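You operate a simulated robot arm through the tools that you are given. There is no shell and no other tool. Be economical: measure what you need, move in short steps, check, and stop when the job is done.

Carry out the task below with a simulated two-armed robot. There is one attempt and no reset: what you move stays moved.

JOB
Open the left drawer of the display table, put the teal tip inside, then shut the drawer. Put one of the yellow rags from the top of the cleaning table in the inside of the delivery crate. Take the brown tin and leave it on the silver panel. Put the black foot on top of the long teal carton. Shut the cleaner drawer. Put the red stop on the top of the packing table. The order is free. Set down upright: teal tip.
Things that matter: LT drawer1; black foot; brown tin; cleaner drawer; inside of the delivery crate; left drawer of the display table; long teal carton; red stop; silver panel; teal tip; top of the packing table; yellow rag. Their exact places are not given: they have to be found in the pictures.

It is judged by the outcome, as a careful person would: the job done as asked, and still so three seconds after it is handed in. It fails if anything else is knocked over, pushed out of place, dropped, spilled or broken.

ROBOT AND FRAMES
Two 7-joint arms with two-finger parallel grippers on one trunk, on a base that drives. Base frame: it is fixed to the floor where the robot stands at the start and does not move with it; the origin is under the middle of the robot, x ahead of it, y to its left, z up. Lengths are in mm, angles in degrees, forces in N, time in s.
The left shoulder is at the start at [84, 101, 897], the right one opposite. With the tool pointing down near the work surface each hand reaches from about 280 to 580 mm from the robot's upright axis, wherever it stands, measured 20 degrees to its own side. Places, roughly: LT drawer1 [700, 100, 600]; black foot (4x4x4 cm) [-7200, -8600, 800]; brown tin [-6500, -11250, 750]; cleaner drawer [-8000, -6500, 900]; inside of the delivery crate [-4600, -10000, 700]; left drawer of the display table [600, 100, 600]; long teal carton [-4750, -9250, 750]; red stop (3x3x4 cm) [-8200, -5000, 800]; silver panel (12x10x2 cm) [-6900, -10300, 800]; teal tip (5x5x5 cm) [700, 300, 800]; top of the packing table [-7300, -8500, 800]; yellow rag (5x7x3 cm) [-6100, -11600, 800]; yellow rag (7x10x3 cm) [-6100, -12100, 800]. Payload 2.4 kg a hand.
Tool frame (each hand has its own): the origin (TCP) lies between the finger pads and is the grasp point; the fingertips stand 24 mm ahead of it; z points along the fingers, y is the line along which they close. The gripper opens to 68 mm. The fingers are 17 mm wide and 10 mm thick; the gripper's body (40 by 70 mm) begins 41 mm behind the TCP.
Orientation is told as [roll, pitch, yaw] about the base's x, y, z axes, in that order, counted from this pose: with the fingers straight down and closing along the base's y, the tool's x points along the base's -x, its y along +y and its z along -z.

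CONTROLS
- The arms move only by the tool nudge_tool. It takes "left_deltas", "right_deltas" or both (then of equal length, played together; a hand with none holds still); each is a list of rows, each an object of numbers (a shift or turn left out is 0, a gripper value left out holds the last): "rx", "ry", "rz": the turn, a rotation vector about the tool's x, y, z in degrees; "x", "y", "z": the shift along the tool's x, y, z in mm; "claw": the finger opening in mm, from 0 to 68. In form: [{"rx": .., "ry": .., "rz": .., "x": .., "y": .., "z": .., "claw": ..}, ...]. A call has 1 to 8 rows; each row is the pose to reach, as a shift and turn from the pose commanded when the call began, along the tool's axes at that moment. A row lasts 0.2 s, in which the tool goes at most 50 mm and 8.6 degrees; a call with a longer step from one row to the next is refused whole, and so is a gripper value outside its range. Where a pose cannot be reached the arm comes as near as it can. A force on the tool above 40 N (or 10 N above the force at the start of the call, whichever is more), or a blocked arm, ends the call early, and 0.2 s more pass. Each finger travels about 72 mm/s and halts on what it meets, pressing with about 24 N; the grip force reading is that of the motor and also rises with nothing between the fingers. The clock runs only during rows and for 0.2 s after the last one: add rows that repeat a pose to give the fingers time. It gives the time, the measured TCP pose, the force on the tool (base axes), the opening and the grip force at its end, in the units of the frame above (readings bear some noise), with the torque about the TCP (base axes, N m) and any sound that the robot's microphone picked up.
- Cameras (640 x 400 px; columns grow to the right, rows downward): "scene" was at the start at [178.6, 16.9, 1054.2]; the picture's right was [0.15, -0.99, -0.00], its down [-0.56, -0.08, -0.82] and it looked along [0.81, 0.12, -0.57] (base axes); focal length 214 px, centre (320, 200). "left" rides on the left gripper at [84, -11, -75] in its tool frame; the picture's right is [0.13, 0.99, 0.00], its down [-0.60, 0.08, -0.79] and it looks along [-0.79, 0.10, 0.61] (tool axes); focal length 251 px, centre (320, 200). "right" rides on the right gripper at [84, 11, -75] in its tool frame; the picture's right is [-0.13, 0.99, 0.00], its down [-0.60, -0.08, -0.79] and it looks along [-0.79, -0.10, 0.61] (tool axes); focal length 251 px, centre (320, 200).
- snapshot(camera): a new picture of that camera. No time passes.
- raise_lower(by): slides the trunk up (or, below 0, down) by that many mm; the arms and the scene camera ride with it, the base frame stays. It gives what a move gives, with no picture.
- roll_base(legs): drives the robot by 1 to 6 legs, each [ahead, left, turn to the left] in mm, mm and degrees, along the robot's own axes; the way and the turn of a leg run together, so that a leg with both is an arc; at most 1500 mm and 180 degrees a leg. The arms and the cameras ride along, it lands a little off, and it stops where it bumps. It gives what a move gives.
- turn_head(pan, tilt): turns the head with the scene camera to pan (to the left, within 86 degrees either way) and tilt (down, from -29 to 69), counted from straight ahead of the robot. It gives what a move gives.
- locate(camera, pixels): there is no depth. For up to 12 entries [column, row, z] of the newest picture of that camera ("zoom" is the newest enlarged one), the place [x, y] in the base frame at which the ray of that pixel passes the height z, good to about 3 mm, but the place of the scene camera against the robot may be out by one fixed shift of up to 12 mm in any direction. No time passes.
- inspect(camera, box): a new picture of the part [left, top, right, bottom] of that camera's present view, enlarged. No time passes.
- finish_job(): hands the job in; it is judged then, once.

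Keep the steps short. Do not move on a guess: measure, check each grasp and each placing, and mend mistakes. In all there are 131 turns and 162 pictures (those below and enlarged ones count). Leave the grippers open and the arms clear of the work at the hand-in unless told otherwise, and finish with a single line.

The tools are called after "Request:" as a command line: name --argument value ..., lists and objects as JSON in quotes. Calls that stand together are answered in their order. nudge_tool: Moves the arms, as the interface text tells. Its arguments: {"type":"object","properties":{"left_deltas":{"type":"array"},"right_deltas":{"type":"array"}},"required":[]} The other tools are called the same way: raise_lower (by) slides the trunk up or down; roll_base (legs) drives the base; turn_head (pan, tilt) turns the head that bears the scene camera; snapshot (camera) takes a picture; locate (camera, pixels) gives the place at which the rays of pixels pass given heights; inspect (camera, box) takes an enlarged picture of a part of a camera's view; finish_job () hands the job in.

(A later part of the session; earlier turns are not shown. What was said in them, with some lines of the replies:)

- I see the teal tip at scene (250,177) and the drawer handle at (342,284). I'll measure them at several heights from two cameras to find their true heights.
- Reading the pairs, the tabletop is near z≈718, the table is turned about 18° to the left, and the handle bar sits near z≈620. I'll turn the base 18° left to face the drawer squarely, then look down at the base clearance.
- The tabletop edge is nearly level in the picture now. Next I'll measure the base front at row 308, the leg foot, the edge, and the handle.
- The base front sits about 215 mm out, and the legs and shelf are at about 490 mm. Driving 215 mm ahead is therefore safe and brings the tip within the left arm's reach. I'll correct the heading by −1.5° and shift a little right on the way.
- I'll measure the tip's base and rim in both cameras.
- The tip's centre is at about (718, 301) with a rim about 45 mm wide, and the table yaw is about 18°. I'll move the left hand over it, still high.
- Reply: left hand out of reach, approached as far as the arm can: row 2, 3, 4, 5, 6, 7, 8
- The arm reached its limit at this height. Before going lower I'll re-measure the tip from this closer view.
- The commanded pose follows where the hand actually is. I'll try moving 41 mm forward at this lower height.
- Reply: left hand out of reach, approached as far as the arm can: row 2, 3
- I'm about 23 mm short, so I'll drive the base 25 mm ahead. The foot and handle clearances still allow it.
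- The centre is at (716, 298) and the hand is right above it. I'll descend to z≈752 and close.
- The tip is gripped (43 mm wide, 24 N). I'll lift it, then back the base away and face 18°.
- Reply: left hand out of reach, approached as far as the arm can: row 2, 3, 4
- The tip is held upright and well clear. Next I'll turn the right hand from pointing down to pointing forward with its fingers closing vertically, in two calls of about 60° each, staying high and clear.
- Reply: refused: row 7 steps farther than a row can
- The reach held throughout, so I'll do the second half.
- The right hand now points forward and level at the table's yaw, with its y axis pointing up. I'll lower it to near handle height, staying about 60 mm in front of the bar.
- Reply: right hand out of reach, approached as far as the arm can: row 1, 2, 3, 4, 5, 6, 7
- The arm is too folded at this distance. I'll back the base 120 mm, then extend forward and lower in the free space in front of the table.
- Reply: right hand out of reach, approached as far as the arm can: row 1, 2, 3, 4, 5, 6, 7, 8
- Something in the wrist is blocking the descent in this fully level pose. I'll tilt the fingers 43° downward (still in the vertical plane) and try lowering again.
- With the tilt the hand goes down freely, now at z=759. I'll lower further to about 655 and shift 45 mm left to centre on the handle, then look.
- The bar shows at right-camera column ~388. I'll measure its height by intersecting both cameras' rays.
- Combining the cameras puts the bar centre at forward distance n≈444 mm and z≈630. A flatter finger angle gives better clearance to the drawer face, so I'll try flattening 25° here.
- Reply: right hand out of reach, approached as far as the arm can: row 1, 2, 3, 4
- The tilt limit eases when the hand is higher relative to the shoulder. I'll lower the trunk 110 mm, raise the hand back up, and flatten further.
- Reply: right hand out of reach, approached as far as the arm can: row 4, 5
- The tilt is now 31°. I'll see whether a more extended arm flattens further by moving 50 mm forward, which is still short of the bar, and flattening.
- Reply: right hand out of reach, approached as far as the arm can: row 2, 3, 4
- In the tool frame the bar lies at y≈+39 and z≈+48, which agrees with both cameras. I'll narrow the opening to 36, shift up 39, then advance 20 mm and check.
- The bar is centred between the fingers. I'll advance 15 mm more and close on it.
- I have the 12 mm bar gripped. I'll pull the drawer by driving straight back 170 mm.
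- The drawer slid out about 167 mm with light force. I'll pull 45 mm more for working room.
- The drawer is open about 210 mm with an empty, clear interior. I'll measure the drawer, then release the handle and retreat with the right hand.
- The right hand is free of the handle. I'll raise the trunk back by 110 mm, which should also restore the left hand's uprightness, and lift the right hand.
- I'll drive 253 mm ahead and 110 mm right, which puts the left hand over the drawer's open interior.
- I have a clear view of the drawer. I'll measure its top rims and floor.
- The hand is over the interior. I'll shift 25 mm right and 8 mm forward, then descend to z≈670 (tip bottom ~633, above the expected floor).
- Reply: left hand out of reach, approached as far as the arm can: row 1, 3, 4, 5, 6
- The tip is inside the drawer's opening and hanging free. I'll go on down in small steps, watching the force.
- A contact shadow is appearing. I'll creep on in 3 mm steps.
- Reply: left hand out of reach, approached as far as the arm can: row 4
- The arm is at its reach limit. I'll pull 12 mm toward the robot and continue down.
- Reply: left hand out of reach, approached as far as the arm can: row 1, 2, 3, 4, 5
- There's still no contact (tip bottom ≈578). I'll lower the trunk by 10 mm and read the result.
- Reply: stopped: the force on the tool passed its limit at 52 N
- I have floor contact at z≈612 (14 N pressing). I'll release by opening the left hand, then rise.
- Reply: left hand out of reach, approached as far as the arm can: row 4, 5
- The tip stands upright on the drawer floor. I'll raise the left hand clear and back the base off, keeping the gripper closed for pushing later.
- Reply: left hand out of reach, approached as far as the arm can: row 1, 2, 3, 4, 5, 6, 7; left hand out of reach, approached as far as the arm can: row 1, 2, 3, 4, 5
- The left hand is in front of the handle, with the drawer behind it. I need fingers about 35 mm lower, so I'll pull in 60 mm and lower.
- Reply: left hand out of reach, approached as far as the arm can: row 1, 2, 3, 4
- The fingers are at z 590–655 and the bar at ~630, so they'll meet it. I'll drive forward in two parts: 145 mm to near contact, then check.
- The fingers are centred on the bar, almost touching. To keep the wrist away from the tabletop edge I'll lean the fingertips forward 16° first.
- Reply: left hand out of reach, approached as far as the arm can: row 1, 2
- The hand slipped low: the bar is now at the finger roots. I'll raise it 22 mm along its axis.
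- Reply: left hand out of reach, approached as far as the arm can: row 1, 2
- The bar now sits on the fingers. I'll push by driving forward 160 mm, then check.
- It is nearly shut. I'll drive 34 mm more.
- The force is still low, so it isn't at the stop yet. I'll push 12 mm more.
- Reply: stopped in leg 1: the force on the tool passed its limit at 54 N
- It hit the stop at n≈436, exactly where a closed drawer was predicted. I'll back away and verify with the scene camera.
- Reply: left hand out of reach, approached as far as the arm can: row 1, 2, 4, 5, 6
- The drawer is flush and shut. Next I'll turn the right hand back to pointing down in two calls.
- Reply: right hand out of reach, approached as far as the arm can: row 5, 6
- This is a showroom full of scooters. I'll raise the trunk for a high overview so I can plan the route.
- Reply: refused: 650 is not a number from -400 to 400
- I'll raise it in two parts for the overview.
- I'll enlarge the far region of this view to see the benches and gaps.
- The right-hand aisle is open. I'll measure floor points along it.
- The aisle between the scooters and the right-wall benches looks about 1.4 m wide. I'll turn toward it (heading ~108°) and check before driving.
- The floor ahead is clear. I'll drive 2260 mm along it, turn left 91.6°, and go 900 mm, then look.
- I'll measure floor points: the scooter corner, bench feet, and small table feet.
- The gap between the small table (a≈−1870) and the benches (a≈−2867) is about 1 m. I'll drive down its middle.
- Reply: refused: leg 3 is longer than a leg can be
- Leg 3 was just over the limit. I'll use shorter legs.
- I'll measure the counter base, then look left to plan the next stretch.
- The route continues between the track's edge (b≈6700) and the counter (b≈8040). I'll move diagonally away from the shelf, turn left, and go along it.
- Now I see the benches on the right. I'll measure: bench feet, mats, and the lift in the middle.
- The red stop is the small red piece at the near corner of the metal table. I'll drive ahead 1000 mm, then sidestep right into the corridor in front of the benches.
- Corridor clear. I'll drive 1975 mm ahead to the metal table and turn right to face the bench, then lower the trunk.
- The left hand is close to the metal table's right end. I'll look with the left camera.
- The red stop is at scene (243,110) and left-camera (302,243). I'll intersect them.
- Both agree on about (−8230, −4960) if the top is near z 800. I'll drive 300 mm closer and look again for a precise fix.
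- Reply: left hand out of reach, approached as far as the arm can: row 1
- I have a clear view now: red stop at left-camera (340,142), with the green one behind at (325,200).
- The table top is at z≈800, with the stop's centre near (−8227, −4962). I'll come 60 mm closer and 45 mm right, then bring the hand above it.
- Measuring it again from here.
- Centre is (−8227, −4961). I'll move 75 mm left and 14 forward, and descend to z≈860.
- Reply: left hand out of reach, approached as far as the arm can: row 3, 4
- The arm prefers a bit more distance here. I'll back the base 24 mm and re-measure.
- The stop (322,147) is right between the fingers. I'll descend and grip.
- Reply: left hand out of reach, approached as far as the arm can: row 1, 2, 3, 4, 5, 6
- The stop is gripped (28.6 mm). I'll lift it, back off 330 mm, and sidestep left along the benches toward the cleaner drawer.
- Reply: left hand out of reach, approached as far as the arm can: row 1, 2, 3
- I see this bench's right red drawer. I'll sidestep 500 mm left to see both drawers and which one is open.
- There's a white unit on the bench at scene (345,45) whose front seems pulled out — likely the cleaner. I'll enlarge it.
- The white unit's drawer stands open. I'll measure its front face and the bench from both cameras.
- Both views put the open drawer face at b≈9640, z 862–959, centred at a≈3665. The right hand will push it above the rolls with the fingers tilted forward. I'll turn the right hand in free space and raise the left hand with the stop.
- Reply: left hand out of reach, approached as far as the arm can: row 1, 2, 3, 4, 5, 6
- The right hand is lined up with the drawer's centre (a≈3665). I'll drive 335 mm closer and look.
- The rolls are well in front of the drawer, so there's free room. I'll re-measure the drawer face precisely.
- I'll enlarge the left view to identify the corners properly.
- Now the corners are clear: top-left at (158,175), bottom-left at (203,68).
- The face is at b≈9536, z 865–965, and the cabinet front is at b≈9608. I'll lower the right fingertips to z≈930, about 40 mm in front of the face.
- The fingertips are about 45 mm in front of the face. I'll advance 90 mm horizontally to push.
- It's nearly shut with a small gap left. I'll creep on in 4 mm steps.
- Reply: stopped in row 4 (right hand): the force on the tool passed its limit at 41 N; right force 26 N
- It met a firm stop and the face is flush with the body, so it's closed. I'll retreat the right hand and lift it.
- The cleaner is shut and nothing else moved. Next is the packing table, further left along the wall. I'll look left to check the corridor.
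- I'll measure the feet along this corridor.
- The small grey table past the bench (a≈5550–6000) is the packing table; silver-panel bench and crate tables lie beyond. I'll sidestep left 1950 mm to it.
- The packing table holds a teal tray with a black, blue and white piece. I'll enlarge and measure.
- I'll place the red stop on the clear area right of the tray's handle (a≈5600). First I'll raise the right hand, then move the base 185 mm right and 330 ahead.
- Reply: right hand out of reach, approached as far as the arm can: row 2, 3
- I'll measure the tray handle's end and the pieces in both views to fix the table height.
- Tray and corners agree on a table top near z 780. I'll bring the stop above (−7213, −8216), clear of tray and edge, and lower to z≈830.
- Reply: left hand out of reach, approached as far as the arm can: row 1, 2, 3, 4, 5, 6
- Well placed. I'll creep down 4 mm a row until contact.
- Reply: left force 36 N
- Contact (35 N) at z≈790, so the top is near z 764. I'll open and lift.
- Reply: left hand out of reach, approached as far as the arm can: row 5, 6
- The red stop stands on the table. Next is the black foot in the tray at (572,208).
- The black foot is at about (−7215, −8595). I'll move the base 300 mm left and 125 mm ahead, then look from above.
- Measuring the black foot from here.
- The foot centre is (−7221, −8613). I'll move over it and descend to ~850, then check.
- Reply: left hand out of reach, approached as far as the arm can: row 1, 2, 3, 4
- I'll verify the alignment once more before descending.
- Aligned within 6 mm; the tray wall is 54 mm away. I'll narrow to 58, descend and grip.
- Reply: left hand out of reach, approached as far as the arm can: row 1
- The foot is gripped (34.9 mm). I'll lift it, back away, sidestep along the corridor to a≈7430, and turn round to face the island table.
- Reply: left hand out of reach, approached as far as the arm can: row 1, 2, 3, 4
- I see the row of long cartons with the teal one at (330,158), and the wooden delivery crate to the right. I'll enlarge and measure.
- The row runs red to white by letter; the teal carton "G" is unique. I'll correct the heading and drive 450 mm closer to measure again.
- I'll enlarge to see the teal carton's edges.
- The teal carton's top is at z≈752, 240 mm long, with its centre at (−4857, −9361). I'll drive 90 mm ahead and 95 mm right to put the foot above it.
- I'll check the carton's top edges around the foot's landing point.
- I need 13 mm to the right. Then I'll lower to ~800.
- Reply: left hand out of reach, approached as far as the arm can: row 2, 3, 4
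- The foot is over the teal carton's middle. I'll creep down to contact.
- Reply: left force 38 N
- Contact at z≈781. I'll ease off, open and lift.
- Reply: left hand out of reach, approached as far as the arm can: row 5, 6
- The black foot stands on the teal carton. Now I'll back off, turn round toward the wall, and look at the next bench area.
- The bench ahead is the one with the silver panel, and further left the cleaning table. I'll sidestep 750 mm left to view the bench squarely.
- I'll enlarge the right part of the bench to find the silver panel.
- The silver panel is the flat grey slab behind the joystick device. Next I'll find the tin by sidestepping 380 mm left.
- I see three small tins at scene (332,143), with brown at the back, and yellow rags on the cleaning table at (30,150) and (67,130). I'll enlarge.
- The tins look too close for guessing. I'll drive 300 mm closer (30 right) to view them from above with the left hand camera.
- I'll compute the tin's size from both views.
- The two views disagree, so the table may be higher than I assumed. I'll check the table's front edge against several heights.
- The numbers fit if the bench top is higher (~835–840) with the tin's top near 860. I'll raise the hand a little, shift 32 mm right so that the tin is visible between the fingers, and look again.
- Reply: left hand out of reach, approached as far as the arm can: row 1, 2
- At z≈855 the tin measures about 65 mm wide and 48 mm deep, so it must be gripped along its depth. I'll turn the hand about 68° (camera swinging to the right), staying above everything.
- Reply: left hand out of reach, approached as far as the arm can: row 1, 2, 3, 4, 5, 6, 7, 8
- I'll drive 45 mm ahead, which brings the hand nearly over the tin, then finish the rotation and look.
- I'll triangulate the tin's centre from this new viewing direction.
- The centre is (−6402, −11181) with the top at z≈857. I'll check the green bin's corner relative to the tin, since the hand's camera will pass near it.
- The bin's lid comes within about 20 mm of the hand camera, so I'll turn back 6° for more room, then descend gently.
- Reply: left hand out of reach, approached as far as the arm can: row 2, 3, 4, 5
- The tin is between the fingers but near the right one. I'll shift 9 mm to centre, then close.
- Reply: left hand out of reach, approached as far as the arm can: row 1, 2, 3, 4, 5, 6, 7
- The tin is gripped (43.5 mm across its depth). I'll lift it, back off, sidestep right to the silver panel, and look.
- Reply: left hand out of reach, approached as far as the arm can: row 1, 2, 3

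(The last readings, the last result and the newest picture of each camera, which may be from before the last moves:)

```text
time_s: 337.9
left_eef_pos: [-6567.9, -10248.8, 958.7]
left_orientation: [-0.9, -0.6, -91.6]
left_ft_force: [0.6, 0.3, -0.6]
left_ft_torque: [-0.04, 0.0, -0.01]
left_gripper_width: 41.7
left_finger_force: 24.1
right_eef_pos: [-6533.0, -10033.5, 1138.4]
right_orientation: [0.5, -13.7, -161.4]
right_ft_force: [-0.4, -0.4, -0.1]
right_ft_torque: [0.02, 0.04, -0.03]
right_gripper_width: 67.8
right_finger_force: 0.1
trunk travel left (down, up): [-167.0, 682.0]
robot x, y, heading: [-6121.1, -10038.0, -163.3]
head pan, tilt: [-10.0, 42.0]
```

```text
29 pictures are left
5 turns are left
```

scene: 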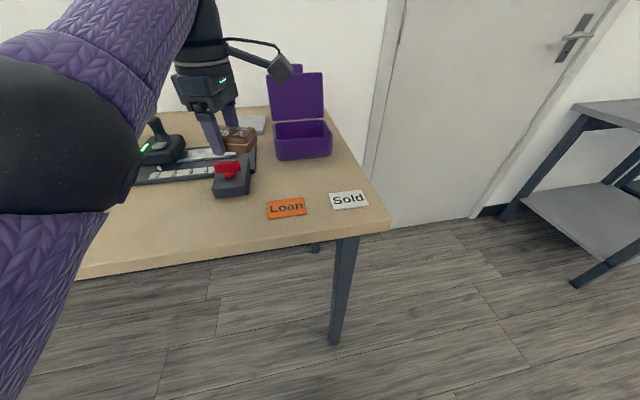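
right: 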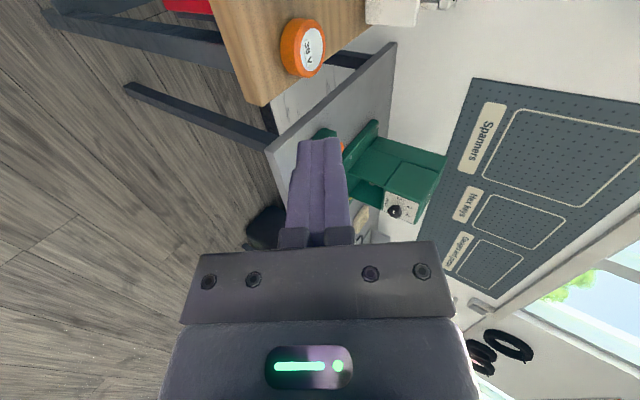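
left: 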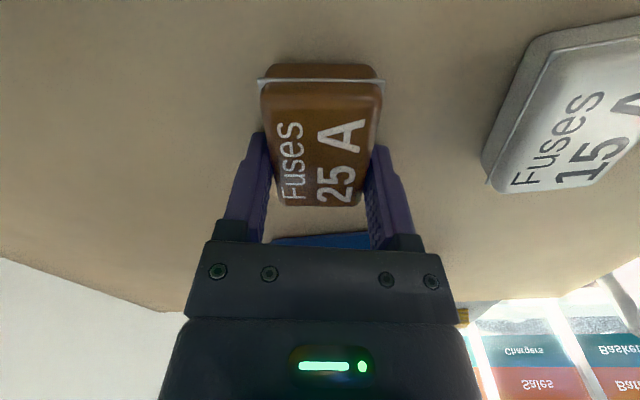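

Only 5 turns remain, so I'll combine steps. The panel is about (−6862, −10342), just beyond the hand. I'll turn the hand back (camera toward me), tilt it forward for reach, come closer, reach out and take pictures.

Request:
nudge_tool --left_deltas '[{"rz": 8.5}, {"rz": 17}, {"rz": 25.5}, {"rz": 34}, {"rz": 42.5}, {"rz": 51}, {"rz": 59.5}, {"rz": 68}]'

Request:
nudge_tool --left_deltas '[{"ry": -8}, {"ry": -16}, {"ry": -24}, {"ry": -32}]'

Request:
roll_base --legs '[[160, 0, 1.2]]'

Request:
nudge_tool --left_deltas '[{"x": -34, "z": 21}, {"x": -68, "z": 42}, {"x": -95, "z": 60}]'

Request:
snapshot --camera "left"

Request:
inspect --camera "scene" --box '[160, 40, 360, 200]'

```text
time_s: 339.7
left_eef_pos: [-6568.9, -10249.5, 956.9]
left_orientation: [0.1, -1.0, -159.8]
left_ft_force: [-0.2, -0.7, -0.5]
left_ft_torque: [0.01, 0.05, -0.01]
left_gripper_width: 41.4
left_finger_force: 24.2
right_eef_pos: [-6534.1, -10032.9, 1137.0]
right_orientation: [0.4, -13.7, -161.5]
right_ft_force: [-0.3, 0.5, -0.1]
right_ft_torque: [0.0, 0.03, -0.02]
right_gripper_width: 68.2
right_finger_force: 0.0
trunk travel left (down, up): [-167.0, 682.0]
robot x, y, heading: [-6118.5, -10035.6, -163.1]
head pan, tilt: [-10.0, 42.0]
```

```text
time_s: 340.7
left_eef_pos: [-6631.3, -10252.8, 985.3]
left_orientation: [0.3, -26.5, -159.8]
left_ft_force: [0.4, 0.2, -0.5]
left_ft_torque: [-0.02, -0.02, -0.02]
left_gripper_width: 41.5
left_finger_force: 24.0
left hand out of reach, approached as far as the arm can: row 1, 2, 3, 4
right_eef_pos: [-6533.6, -10033.5, 1137.5]
right_orientation: [0.4, -13.7, -161.3]
right_ft_force: [0.0, 0.0, -0.3]
right_ft_torque: [-0.01, -0.03, -0.02]
right_gripper_width: 67.9
right_finger_force: 0.0
trunk travel left (down, up): [-167.0, 682.0]
robot x, y, heading: [-6114.6, -10033.2, -163.0]
head pan, tilt: [-10.0, 42.0]
```

```text
time_s: 342.1
left_eef_pos: [-6781.0, -10310.7, 985.6]
left_orientation: [0.3, -26.4, -158.8]
left_ft_force: [0.2, -0.3, -0.9]
left_ft_torque: [0.0, -0.02, -0.03]
left_gripper_width: 41.5
left_finger_force: 24.1
right_eef_pos: [-6687.9, -10090.4, 1137.3]
right_orientation: [0.5, -13.8, -160.3]
right_ft_force: [-1.3, 0.1, 0.1]
right_ft_torque: [-0.02, 0.0, -0.02]
right_gripper_width: 67.9
right_finger_force: 0.1
trunk travel left (down, up): [-167.0, 682.0]
robot x, y, heading: [-6272.6, -10084.8, -162.0]
head pan, tilt: [-10.0, 42.0]
```

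```text
time_s: 342.9
left_eef_pos: [-6796.8, -10330.3, 947.7]
left_orientation: [0.3, -26.4, -158.7]
left_ft_force: [-0.1, 0.2, -0.2]
left_ft_torque: [0.0, -0.01, 0.0]
left_gripper_width: 41.5
left_finger_force: 23.3
left hand out of reach, approached as far as the arm can: row 1, 2, 3
right_eef_pos: [-6689.2, -10090.5, 1137.8]
right_orientation: [0.5, -13.7, -160.2]
right_ft_force: [0.4, -0.7, -0.1]
right_ft_torque: [0.01, 0.01, -0.07]
right_gripper_width: 68.1
right_finger_force: 0.0
trunk travel left (down, up): [-167.0, 682.0]
robot x, y, heading: [-6274.3, -10084.3, -162.4]
head pan, tilt: [-10.0, 42.0]
```

```text
28 pictures are left
```

left: 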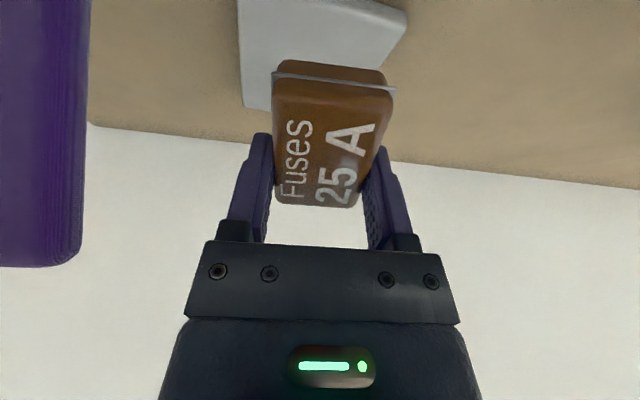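

```text
2.50 times, centred on (260, 120) of scene
4 turns are left
```

zoom: 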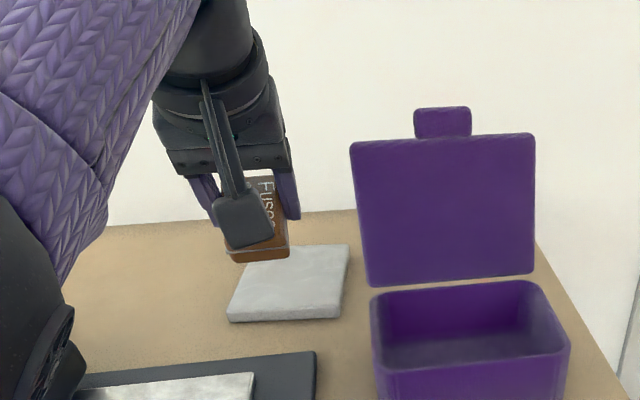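

The tin hangs right above the silver panel, and the left view puts the panel centre about 17 mm ahead. I'll drive 22 mm in, lower until contact, release, lift and check. Then I'll go to the cleaning table and image the rags, with grid measurements to save turns.

Request:
roll_base --legs '[[22, 0, 0]]'

Request:
nudge_tool --left_deltas '[{"x": 21.4, "z": 11.7}, {"x": 29.4, "z": 27.8}, {"x": 33.9, "z": 36.8}, {"x": 37.4, "z": 44}, {"x": 40.1, "z": 49.4}, {"x": 41.9, "z": 53}]'

Request:
nudge_tool --left_deltas '[{"claw": 46}, {"claw": 54}, {"claw": 58}, {"claw": 58, "x": -8.9, "z": -17.9}, {"claw": 58, "x": -22, "z": -44.8}, {"claw": 58, "x": -35.6, "z": -71.7}]'

Request:
snapshot --camera "left"

Request:
inspect --camera "scene" --box '[160, 40, 360, 200]'

Request:
roll_base --legs '[[-380, 0, 0], [0, 1390, 0.3], [110, 0, 0]]'

Request:
nudge_tool --left_deltas '[{"ry": 8.4, "claw": 68}, {"ry": 16.8}, {"ry": 25}]'

Request:
turn_head --pan 12 --tilt 45

Request:
snapshot --camera "left"

Request:
snapshot --camera "scene"

Request:
locate --camera "left" --pixels '[[150, 100, 800], [320, 100, 800], [490, 100, 800], [150, 200, 800], [320, 200, 800], [490, 200, 800], [150, 100, 850], [320, 100, 850], [490, 100, 850], [150, 200, 850], [320, 200, 850], [490, 200, 850]]'

Request:
locate --camera "scene" --pixels '[[150, 100, 800], [320, 100, 800], [490, 100, 800], [150, 200, 800], [320, 200, 800], [490, 200, 800], [150, 100, 850], [320, 100, 850], [490, 100, 850], [150, 200, 850], [320, 200, 850], [490, 200, 850]]'

```text
time_s: 343.8
left_eef_pos: [-6817.1, -10338.2, 947.6]
left_orientation: [0.3, -26.3, -158.6]
left_ft_force: [0.4, 0.4, -1.1]
left_ft_torque: [0.0, -0.02, 0.0]
left_gripper_width: 41.7
left_finger_force: 24.0
right_eef_pos: [-6709.8, -10097.9, 1137.5]
right_orientation: [0.5, -13.7, -160.3]
right_ft_force: [-0.3, 0.4, -0.3]
right_ft_torque: [0.03, 0.0, -0.02]
right_gripper_width: 68.2
right_finger_force: 0.0
trunk travel left (down, up): [-167.0, 682.0]
robot x, y, heading: [-6293.4, -10090.6, -162.1]
head pan, tilt: [-10.0, 42.0]
```

```text
time_s: 345.1
left_eef_pos: [-6830.9, -10335.0, 891.5]
left_orientation: [0.2, -26.7, -158.8]
left_ft_force: [-3.0, -4.2, 19.0]
left_ft_torque: [0.15, -0.33, -0.02]
left_gripper_width: 41.7
left_finger_force: 24.1
left hand out of reach, approached as far as the arm can: row 1, 2, 3, 4, 5, 6
right_eef_pos: [-6709.1, -10097.6, 1137.7]
right_orientation: [0.4, -13.8, -160.2]
right_ft_force: [0.6, -0.2, -0.3]
right_ft_torque: [0.04, 0.06, 0.01]
right_gripper_width: 68.0
right_finger_force: 0.0
trunk travel left (down, up): [-167.0, 682.0]
robot x, y, heading: [-6291.3, -10089.6, -162.1]
head pan, tilt: [-10.0, 42.0]
```

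```text
time_s: 346.6
left_eef_pos: [-6812.2, -10336.6, 961.1]
left_orientation: [0.3, -26.3, -158.6]
left_ft_force: [-0.2, -0.1, -0.6]
left_ft_torque: [-0.02, 0.03, 0.0]
left_gripper_width: 58.1
left_finger_force: 0.0
left hand out of reach, approached as far as the arm can: row 4, 5, 6
right_eef_pos: [-6708.7, -10097.9, 1136.3]
right_orientation: [0.3, -13.7, -160.3]
right_ft_force: [-0.7, 0.3, -0.6]
right_ft_torque: [0.05, -0.02, 0.0]
right_gripper_width: 68.0
right_finger_force: 0.2
trunk travel left (down, up): [-167.0, 682.0]
robot x, y, heading: [-6294.6, -10092.7, -162.1]
head pan, tilt: [-10.0, 42.0]
```

```text
26 pictures are left
```

left: 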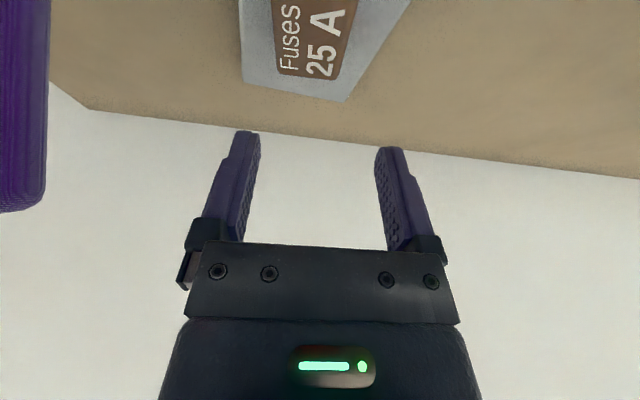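

```text
2.50 times, centred on (260, 120) of scene
```

zoom: 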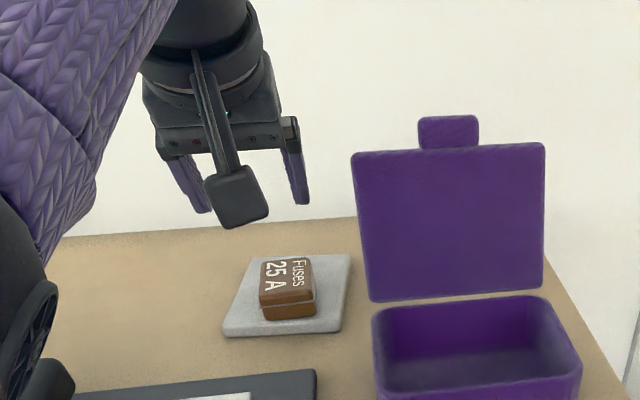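

```text
time_s: 356.3
left_eef_pos: [-6116.2, -11585.1, 961.6]
left_orientation: [0.3, -26.5, -158.3]
left_ft_force: [-0.2, 0.2, 0.4]
left_ft_torque: [0.02, -0.01, -0.03]
left_gripper_width: 57.9
left_finger_force: 0.0
right_eef_pos: [-6014.3, -11347.1, 1138.4]
right_orientation: [0.4, -13.8, -160.1]
right_ft_force: [0.6, -0.2, -0.4]
right_ft_torque: [-0.03, 0.06, 0.03]
right_gripper_width: 68.2
right_finger_force: 0.0
trunk travel left (down, up): [-167.0, 682.0]
robot x, y, heading: [-5599.5, -11338.1, -161.5]
head pan, tilt: [-10.0, 42.0]
```

```text
time_s: 357.1
left_eef_pos: [-6076.4, -11579.0, 953.0]
left_orientation: [0.3, -11.8, -158.1]
left_ft_force: [0.1, 0.1, -0.3]
left_ft_torque: [0.02, -0.03, 0.01]
left_gripper_width: 68.1
left_finger_force: 0.1
left hand out of reach, approached as far as the arm can: row 1, 2, 3
right_eef_pos: [-6014.7, -11345.6, 1137.0]
right_orientation: [0.4, -13.7, -160.1]
right_ft_force: [-0.8, 0.0, 0.9]
right_ft_torque: [-0.03, -0.05, -0.02]
right_gripper_width: 68.0
right_finger_force: 0.1
trunk travel left (down, up): [-167.0, 682.0]
robot x, y, heading: [-5595.4, -11338.9, -161.7]
head pan, tilt: [-10.0, 42.0]
```

```text
time_s: 358.0
left_eef_pos: [-6077.2, -11578.9, 952.8]
left_orientation: [0.4, -11.9, -158.2]
left_ft_force: [-0.4, 0.1, -0.5]
left_ft_torque: [0.03, 0.01, 0.05]
left_gripper_width: 68.0
left_finger_force: 0.1
right_eef_pos: [-6014.6, -11347.1, 1137.7]
right_orientation: [0.4, -13.8, -160.0]
right_ft_force: [0.5, -0.2, -0.2]
right_ft_torque: [-0.01, 0.02, -0.01]
right_gripper_width: 68.0
right_finger_force: 0.1
trunk travel left (down, up): [-167.0, 682.0]
robot x, y, heading: [-5596.1, -11339.4, -161.6]
head pan, tilt: [12.0, 45.0]
```

```text
24 pictures are left
```

left: 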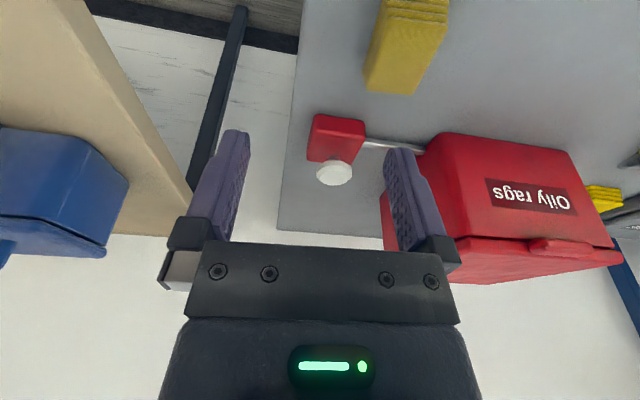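

```text
23 pictures are left
```

scene: 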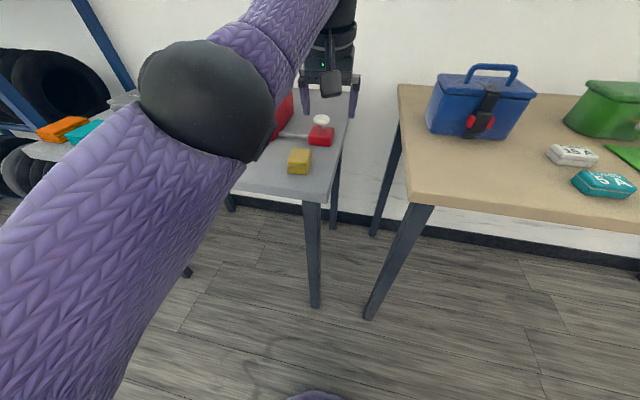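

```text
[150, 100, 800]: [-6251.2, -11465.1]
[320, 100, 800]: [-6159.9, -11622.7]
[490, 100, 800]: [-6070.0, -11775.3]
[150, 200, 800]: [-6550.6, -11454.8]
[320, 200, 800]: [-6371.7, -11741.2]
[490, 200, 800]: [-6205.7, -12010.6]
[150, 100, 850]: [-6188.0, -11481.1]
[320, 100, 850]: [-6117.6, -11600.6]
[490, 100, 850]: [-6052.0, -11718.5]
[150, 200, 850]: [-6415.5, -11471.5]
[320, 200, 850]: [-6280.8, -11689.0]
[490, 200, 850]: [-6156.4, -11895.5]
```

```text
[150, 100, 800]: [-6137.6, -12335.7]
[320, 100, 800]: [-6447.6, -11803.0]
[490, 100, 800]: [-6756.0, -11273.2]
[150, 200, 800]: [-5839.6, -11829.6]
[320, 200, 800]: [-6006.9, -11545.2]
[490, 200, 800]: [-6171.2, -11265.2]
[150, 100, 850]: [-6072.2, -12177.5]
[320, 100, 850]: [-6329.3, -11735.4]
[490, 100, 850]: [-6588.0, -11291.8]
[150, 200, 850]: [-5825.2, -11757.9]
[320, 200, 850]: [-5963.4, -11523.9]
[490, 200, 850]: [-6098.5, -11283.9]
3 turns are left
```

The tin sits flat on the silver panel. The nearer yellow rag works out to about (−6054, −11624). I'll straighten the hand above it and take a close view with grid measurements.

Request:
nudge_tool --left_deltas '[{"x": 5, "y": 17, "z": 15, "ry": 4}, {"x": 10, "y": 34, "z": 30, "ry": 8}, {"x": 13.8, "y": 50.3, "z": 43, "ry": 12}, {"x": 13.8, "y": 50.3, "z": 43, "ry": 12}]'

Request:
snapshot --camera "left"

Request:
locate --camera "left" --pixels '[[280, 60, 835], [360, 60, 835], [280, 120, 835], [360, 120, 835], [280, 180, 835], [360, 180, 835], [280, 60, 868], [360, 60, 868], [280, 120, 868], [360, 120, 868], [280, 180, 868], [360, 180, 868]]'

Request:
snapshot --camera "scene"

Request:
inspect --camera "scene" --box '[220, 80, 380, 200]'

```text
time_s: 359.0
left_eef_pos: [-6046.2, -11626.2, 907.6]
left_orientation: [0.3, 0.2, -158.2]
left_ft_force: [0.1, -0.4, 0.1]
left_ft_torque: [0.0, -0.01, 0.01]
left_gripper_width: 67.9
left_finger_force: 0.0
left hand out of reach, approached as far as the arm can: row 3, 4
right_eef_pos: [-6015.1, -11346.7, 1137.0]
right_orientation: [0.4, -13.8, -159.9]
right_ft_force: [0.9, 0.5, -0.4]
right_ft_torque: [-0.03, 0.02, 0.01]
right_gripper_width: 68.1
right_finger_force: 0.0
trunk travel left (down, up): [-167.0, 682.0]
robot x, y, heading: [-5599.4, -11340.2, -161.5]
head pan, tilt: [12.0, 45.0]
```

```text
22 pictures are left
```

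left: 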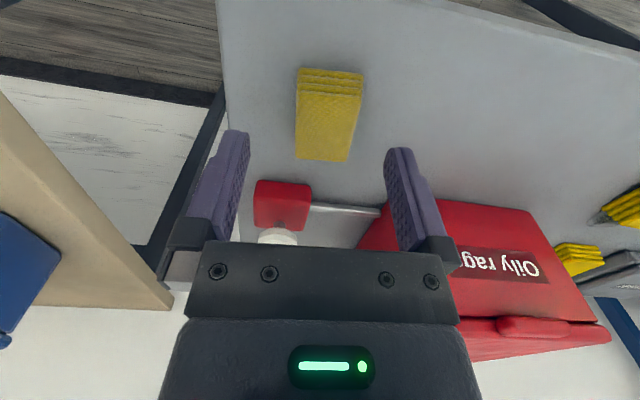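

```text
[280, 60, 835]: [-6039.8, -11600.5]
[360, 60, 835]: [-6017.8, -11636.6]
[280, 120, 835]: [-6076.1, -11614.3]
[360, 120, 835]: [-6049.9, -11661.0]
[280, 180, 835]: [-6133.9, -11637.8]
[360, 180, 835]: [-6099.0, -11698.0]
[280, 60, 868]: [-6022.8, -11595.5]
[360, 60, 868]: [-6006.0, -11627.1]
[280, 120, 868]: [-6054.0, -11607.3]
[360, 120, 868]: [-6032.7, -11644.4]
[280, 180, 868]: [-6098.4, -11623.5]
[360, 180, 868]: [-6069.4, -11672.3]
```

```text
21 pictures are left
```

scene: 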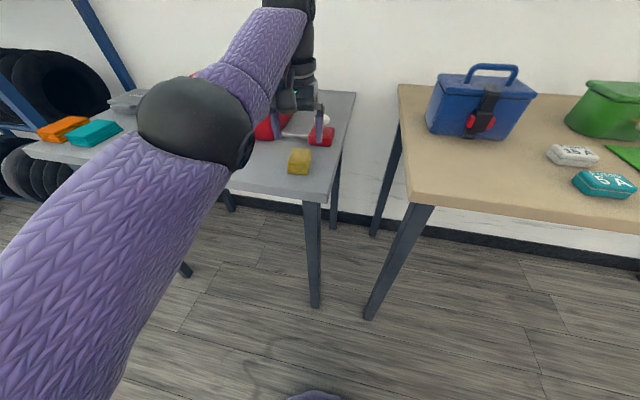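

```text
3.33 times, centred on (300, 140) of scene
2 turns are left
```

zoom: 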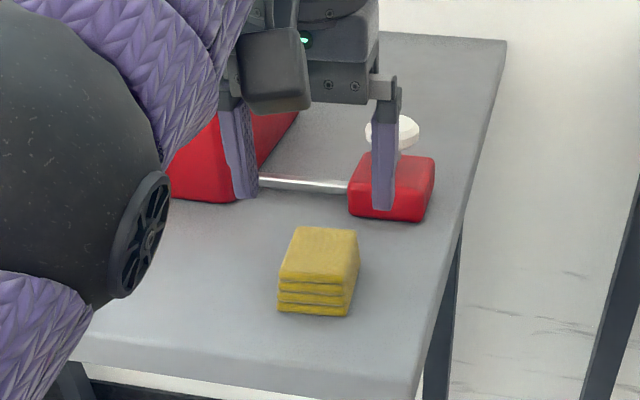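

The rag's centre is about (−6073, −11646). I'll come 20 mm closer, descend until contact or z≈800, grip, lift and picture it. Then I'll back off, go round to the delivery crate and picture that.

Request:
roll_base --legs '[[20, 0, 0]]'

Request:
nudge_tool --left_deltas '[{"x": -12.3, "y": 9.7}, {"x": -12.3, "y": 9.7, "z": 40}, {"x": -12.3, "y": 9.7, "z": 72}, {"x": -12.3, "y": 9.7, "z": 86}, {"x": -12.3, "y": 9.7, "z": 96}, {"x": -12.3, "y": 9.7, "z": 103}, {"x": -12.3, "y": 9.7, "z": 108}]'

Request:
nudge_tool --left_deltas '[{"z": -2, "claw": 48}, {"z": -2, "claw": 30}, {"z": -2, "claw": 14}, {"z": -2, "claw": 14}, {"z": -2, "claw": 14}]'

Request:
nudge_tool --left_deltas '[{"z": -40}, {"z": -80}, {"z": -120}, {"z": -140}]'

Request:
snapshot --camera "left"

Request:
roll_base --legs '[[-400, 0, 0], [0, -815, -0.5], [0, 0, 180], [0, 0, 2.6], [410, 0, 0]]'

Request:
turn_head --pan 5 --tilt 48

Request:
snapshot --camera "scene"

Request:
snapshot --camera "left"

Request:
locate --camera "scene" --pixels '[[160, 120, 700], [320, 120, 700], [480, 120, 700], [160, 200, 700], [320, 200, 700], [480, 200, 700], [160, 280, 700], [320, 280, 700], [480, 280, 700], [320, 160, 700], [320, 240, 700], [600, 200, 700]]'

Request:
locate --camera "left" --pixels '[[150, 50, 700], [320, 50, 700], [490, 50, 700], [150, 120, 700], [320, 120, 700], [490, 120, 700], [150, 200, 700], [320, 200, 700], [490, 200, 700]]'

```text
time_s: 359.8
left_eef_pos: [-6066.7, -11632.7, 908.4]
left_orientation: [0.3, 0.2, -158.0]
left_ft_force: [-0.3, 0.1, -0.3]
left_ft_torque: [0.02, 0.01, -0.02]
left_gripper_width: 67.7
left_finger_force: 0.1
right_eef_pos: [-6033.7, -11352.5, 1137.6]
right_orientation: [0.4, -13.7, -159.9]
right_ft_force: [0.7, 0.1, 0.5]
right_ft_torque: [-0.01, 0.03, -0.01]
right_gripper_width: 67.8
right_finger_force: 0.1
trunk travel left (down, up): [-167.0, 682.0]
robot x, y, heading: [-5613.0, -11343.3, -162.0]
head pan, tilt: [12.0, 45.0]
```

```text
time_s: 360.9
left_eef_pos: [-6075.4, -11645.4, 823.0]
left_orientation: [0.0, -0.7, -158.2]
left_ft_force: [13.9, 3.5, 24.4]
left_ft_torque: [0.96, -0.18, -0.58]
left_gripper_width: 66.8
left_finger_force: 0.1
left hand out of reach, approached as far as the arm can: row 1
right_eef_pos: [-6029.7, -11350.1, 1139.7]
right_orientation: [0.5, -13.8, -159.8]
right_ft_force: [-1.1, -0.2, -1.5]
right_ft_torque: [0.01, -0.02, -0.02]
right_gripper_width: 68.1
right_finger_force: 0.1
trunk travel left (down, up): [-167.0, 682.0]
robot x, y, heading: [-5617.8, -11340.8, -161.7]
head pan, tilt: [12.0, 45.0]
stopped in row 5 (left hand): the force on the tool passed its limit at 52 N (the readings are from after the stop); the commanded pose is now the measured one
```

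```text
time_s: 362.1
left_eef_pos: [-6077.5, -11644.3, 824.9]
left_orientation: [0.1, -0.7, -158.3]
left_ft_force: [-6.2, 11.5, 16.7]
left_ft_torque: [0.75, 0.21, 0.08]
left_gripper_width: 47.1
left_finger_force: 24.2
right_eef_pos: [-6033.4, -11351.3, 1137.4]
right_orientation: [0.6, -13.8, -160.1]
right_ft_force: [-0.2, 0.6, 0.7]
right_ft_torque: [0.02, 0.02, -0.04]
right_gripper_width: 68.0
right_finger_force: 0.0
trunk travel left (down, up): [-167.0, 682.0]
robot x, y, heading: [-5617.9, -11342.2, -161.6]
head pan, tilt: [12.0, 45.0]
```

```text
time_s: 363.1
left_eef_pos: [-6052.6, -11638.4, 949.7]
left_orientation: [0.2, -0.4, -158.1]
left_ft_force: [0.2, -0.5, -0.4]
left_ft_torque: [0.01, -0.01, 0.03]
left_gripper_width: 47.2
left_finger_force: 24.4
left hand out of reach, approached as far as the arm can: row 1, 2, 3, 4
right_eef_pos: [-6033.7, -11352.3, 1138.3]
right_orientation: [0.5, -13.8, -159.9]
right_ft_force: [0.2, 0.1, -0.6]
right_ft_torque: [-0.01, 0.03, 0.0]
right_gripper_width: 68.0
right_finger_force: 0.1
trunk travel left (down, up): [-167.0, 682.0]
robot x, y, heading: [-5619.7, -11345.7, -161.7]
head pan, tilt: [12.0, 45.0]
```

```text
19 pictures are left
```

left: 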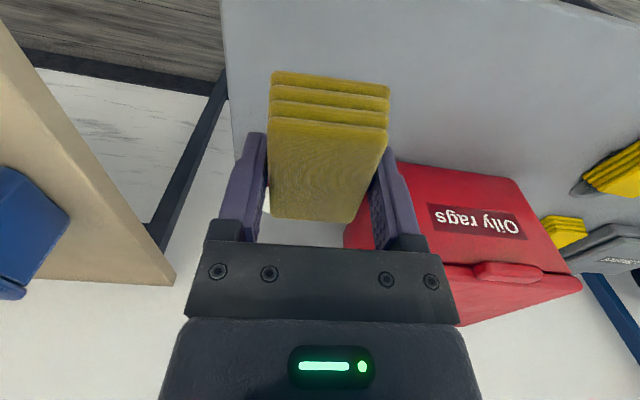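

```text
time_s: 379.4
left_eef_pos: [-4650.4, -10039.1, 949.1]
left_orientation: [0.1, -0.5, 20.2]
left_ft_force: [-0.3, -0.1, -1.2]
left_ft_torque: [0.02, -0.01, 0.0]
left_gripper_width: 46.9
left_finger_force: 24.3
right_eef_pos: [-4675.5, -10322.6, 1137.7]
right_orientation: [0.4, -13.7, 18.4]
right_ft_force: [0.2, 0.3, 0.9]
right_ft_torque: [-0.03, 0.02, -0.03]
right_gripper_width: 67.8
right_finger_force: 0.1
trunk travel left (down, up): [-167.0, 682.0]
robot x, y, heading: [-5094.5, -10326.2, 16.5]
head pan, tilt: [12.0, 45.0]
```

```text
time_s: 380.1
left_eef_pos: [-4650.5, -10040.0, 949.9]
left_orientation: [0.1, -0.6, 20.2]
left_ft_force: [-0.5, 0.1, 0.4]
left_ft_torque: [0.01, -0.02, -0.04]
left_gripper_width: 47.2
left_finger_force: 23.9
right_eef_pos: [-4677.0, -10323.4, 1138.1]
right_orientation: [0.5, -13.7, 18.5]
right_ft_force: [0.3, -0.4, 0.0]
right_ft_torque: [-0.01, -0.01, 0.0]
right_gripper_width: 67.6
right_finger_force: 0.0
trunk travel left (down, up): [-167.0, 682.0]
robot x, y, heading: [-5091.4, -10319.7, 16.8]
head pan, tilt: [5.0, 48.0]
```

```text
18 pictures are left
```

scene: 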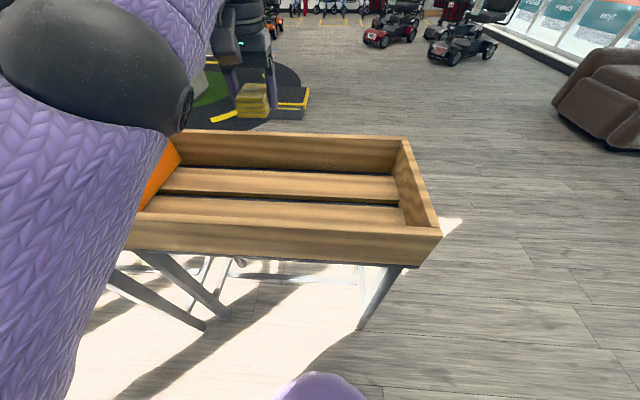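

```text
17 pictures are left
```

left: 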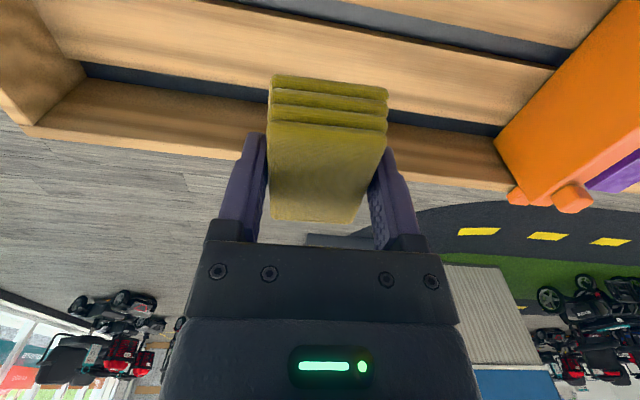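

```text
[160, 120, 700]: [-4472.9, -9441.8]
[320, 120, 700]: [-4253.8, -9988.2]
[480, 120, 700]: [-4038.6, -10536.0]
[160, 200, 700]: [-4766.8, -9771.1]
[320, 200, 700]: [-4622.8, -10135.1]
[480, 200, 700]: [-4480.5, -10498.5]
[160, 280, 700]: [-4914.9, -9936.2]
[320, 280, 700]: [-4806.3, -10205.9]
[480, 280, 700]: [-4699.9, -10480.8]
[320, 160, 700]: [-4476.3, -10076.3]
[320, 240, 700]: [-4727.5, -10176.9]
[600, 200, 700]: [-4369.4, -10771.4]
```

```text
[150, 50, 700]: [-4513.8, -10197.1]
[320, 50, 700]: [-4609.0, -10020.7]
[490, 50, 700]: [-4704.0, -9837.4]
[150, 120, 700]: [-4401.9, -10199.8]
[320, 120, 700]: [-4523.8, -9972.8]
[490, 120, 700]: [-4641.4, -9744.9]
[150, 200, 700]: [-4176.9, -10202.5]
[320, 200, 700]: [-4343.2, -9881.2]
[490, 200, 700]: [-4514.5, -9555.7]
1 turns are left
```

The rag is gripped, and the crate's interior lies right under the hand, which is centred between the rims. I'll ease 20 mm forward, lower until it touches the crate floor, release, lift, back away with both grippers open, and hand in.

Request:
roll_base --legs '[[20, 0, 0]]'

Request:
nudge_tool --left_deltas '[{"z": 40}, {"z": 80}, {"z": 115}, {"z": 140}, {"z": 155}]'

Request:
nudge_tool --left_deltas '[{"z": 9}, {"z": 18}, {"z": 27}, {"z": 36}, {"z": 45}, {"z": 54}, {"z": 63}, {"z": 72}]'

Request:
nudge_tool --left_deltas '[{"z": 5}, {"z": 10}, {"z": 15}, {"z": 20}, {"z": 25}, {"z": 30}, {"z": 35}]'

Request:
nudge_tool --left_deltas '[{"z": -2, "claw": 54}, {"z": -2, "claw": 62}, {"z": -2, "claw": 64}, {"z": -20, "x": -4, "claw": 64}, {"z": -55, "x": -4, "claw": 64}, {"z": -100, "claw": 68}, {"z": -145, "claw": 68}, {"z": -190, "claw": 68}]'

Request:
roll_base --legs '[[-350, 0, 0]]'

Request:
finish_job

```text
time_s: 380.8
left_eef_pos: [-4631.0, -10033.5, 949.5]
left_orientation: [0.2, -0.5, 20.2]
left_ft_force: [0.6, -0.3, -0.7]
left_ft_torque: [-0.05, -0.03, -0.02]
left_gripper_width: 47.2
left_finger_force: 23.9
right_eef_pos: [-4657.9, -10317.5, 1137.8]
right_orientation: [0.5, -13.8, 18.4]
right_ft_force: [0.5, -0.4, 0.9]
right_ft_torque: [0.02, 0.0, 0.0]
right_gripper_width: 68.1
right_finger_force: 0.0
trunk travel left (down, up): [-167.0, 682.0]
robot x, y, heading: [-5072.2, -10317.5, 16.7]
head pan, tilt: [5.0, 48.0]
```

```text
time_s: 382.0
left_eef_pos: [-4604.5, -10026.0, 795.9]
left_orientation: [0.1, -0.3, 20.2]
left_ft_force: [-0.1, 0.6, -0.4]
left_ft_torque: [-0.02, -0.03, -0.02]
left_gripper_width: 47.1
left_finger_force: 23.6
left hand out of reach, approached as far as the arm can: row 1, 2, 3, 4, 5
right_eef_pos: [-4657.6, -10317.8, 1137.2]
right_orientation: [0.4, -13.6, 18.5]
right_ft_force: [-0.9, -0.2, 0.8]
right_ft_torque: [-0.01, 0.01, 0.01]
right_gripper_width: 68.1
right_finger_force: 0.0
trunk travel left (down, up): [-167.0, 682.0]
robot x, y, heading: [-5075.0, -10311.6, 16.7]
head pan, tilt: [5.0, 48.0]
```

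```text
time_s: 383.8
left_eef_pos: [-4606.4, -10025.9, 723.8]
left_orientation: [0.3, -0.5, 20.1]
left_ft_force: [-0.1, 0.6, 0.4]
left_ft_torque: [-0.04, 0.02, -0.03]
left_gripper_width: 47.1
left_finger_force: 23.8
right_eef_pos: [-4657.3, -10316.8, 1138.0]
right_orientation: [0.5, -13.7, 18.4]
right_ft_force: [0.7, 0.2, 0.0]
right_ft_torque: [-0.02, 0.0, -0.01]
right_gripper_width: 68.1
right_finger_force: 0.1
trunk travel left (down, up): [-167.0, 682.0]
robot x, y, heading: [-5073.8, -10314.8, 16.7]
head pan, tilt: [5.0, 48.0]
```

```text
time_s: 384.8
left_eef_pos: [-4607.7, -10025.5, 713.7]
left_orientation: [0.0, -1.4, 20.1]
left_ft_force: [-8.5, -3.0, 20.9]
left_ft_torque: [-0.52, 0.55, -0.19]
left_gripper_width: 46.8
left_finger_force: 24.1
left hand out of reach, approached as far as the arm can: row 1, 2, 3, 4
right_eef_pos: [-4659.3, -10318.8, 1139.9]
right_orientation: [0.5, -13.9, 18.4]
right_ft_force: [0.3, 1.1, -0.2]
right_ft_torque: [-0.01, 0.01, -0.03]
right_gripper_width: 68.1
right_finger_force: 0.0
trunk travel left (down, up): [-167.0, 682.0]
robot x, y, heading: [-5072.7, -10313.6, 16.7]
head pan, tilt: [5.0, 48.0]
stopped in row 4 (left hand): the force on the tool passed its limit at 46 N (the readings are from after the stop); the commanded pose is now the measured one
```

```text
time_s: 386.6
left_eef_pos: [-4614.2, -10028.1, 900.9]
left_orientation: [0.0, -1.2, 20.0]
left_ft_force: [1.0, 0.0, 0.2]
left_ft_torque: [0.0, 0.01, -0.01]
left_gripper_width: 68.0
left_finger_force: 0.2
right_eef_pos: [-4657.7, -10316.3, 1136.7]
right_orientation: [0.5, -13.7, 18.4]
right_ft_force: [-0.1, 0.3, -0.4]
right_ft_torque: [-0.02, 0.02, 0.0]
right_gripper_width: 68.1
right_finger_force: 0.0
trunk travel left (down, up): [-167.0, 682.0]
robot x, y, heading: [-5074.3, -10314.8, 16.6]
head pan, tilt: [5.0, 48.0]
```

```text
time_s: 388.8
left_eef_pos: [-4947.2, -10129.3, 900.2]
left_orientation: [0.2, -1.2, 20.0]
left_ft_force: [-0.2, 0.8, 1.0]
left_ft_torque: [-0.02, 0.01, 0.02]
left_gripper_width: 68.2
left_finger_force: 0.1
right_eef_pos: [-4991.7, -10417.1, 1137.5]
right_orientation: [0.5, -13.8, 18.2]
right_ft_force: [-0.7, -0.1, 0.0]
right_ft_torque: [0.03, -0.02, 0.02]
right_gripper_width: 68.1
right_finger_force: 0.1
trunk travel left (down, up): [-167.0, 682.0]
robot x, y, heading: [-5409.7, -10413.2, 16.5]
head pan, tilt: [5.0, 48.0]
```

```text
The job is handed in.
```

All six parts of the job were carried out and it is handed in; the rag went down on felt contact inside the delivery crate and was released there, but I had no turn left to picture it afterwards.
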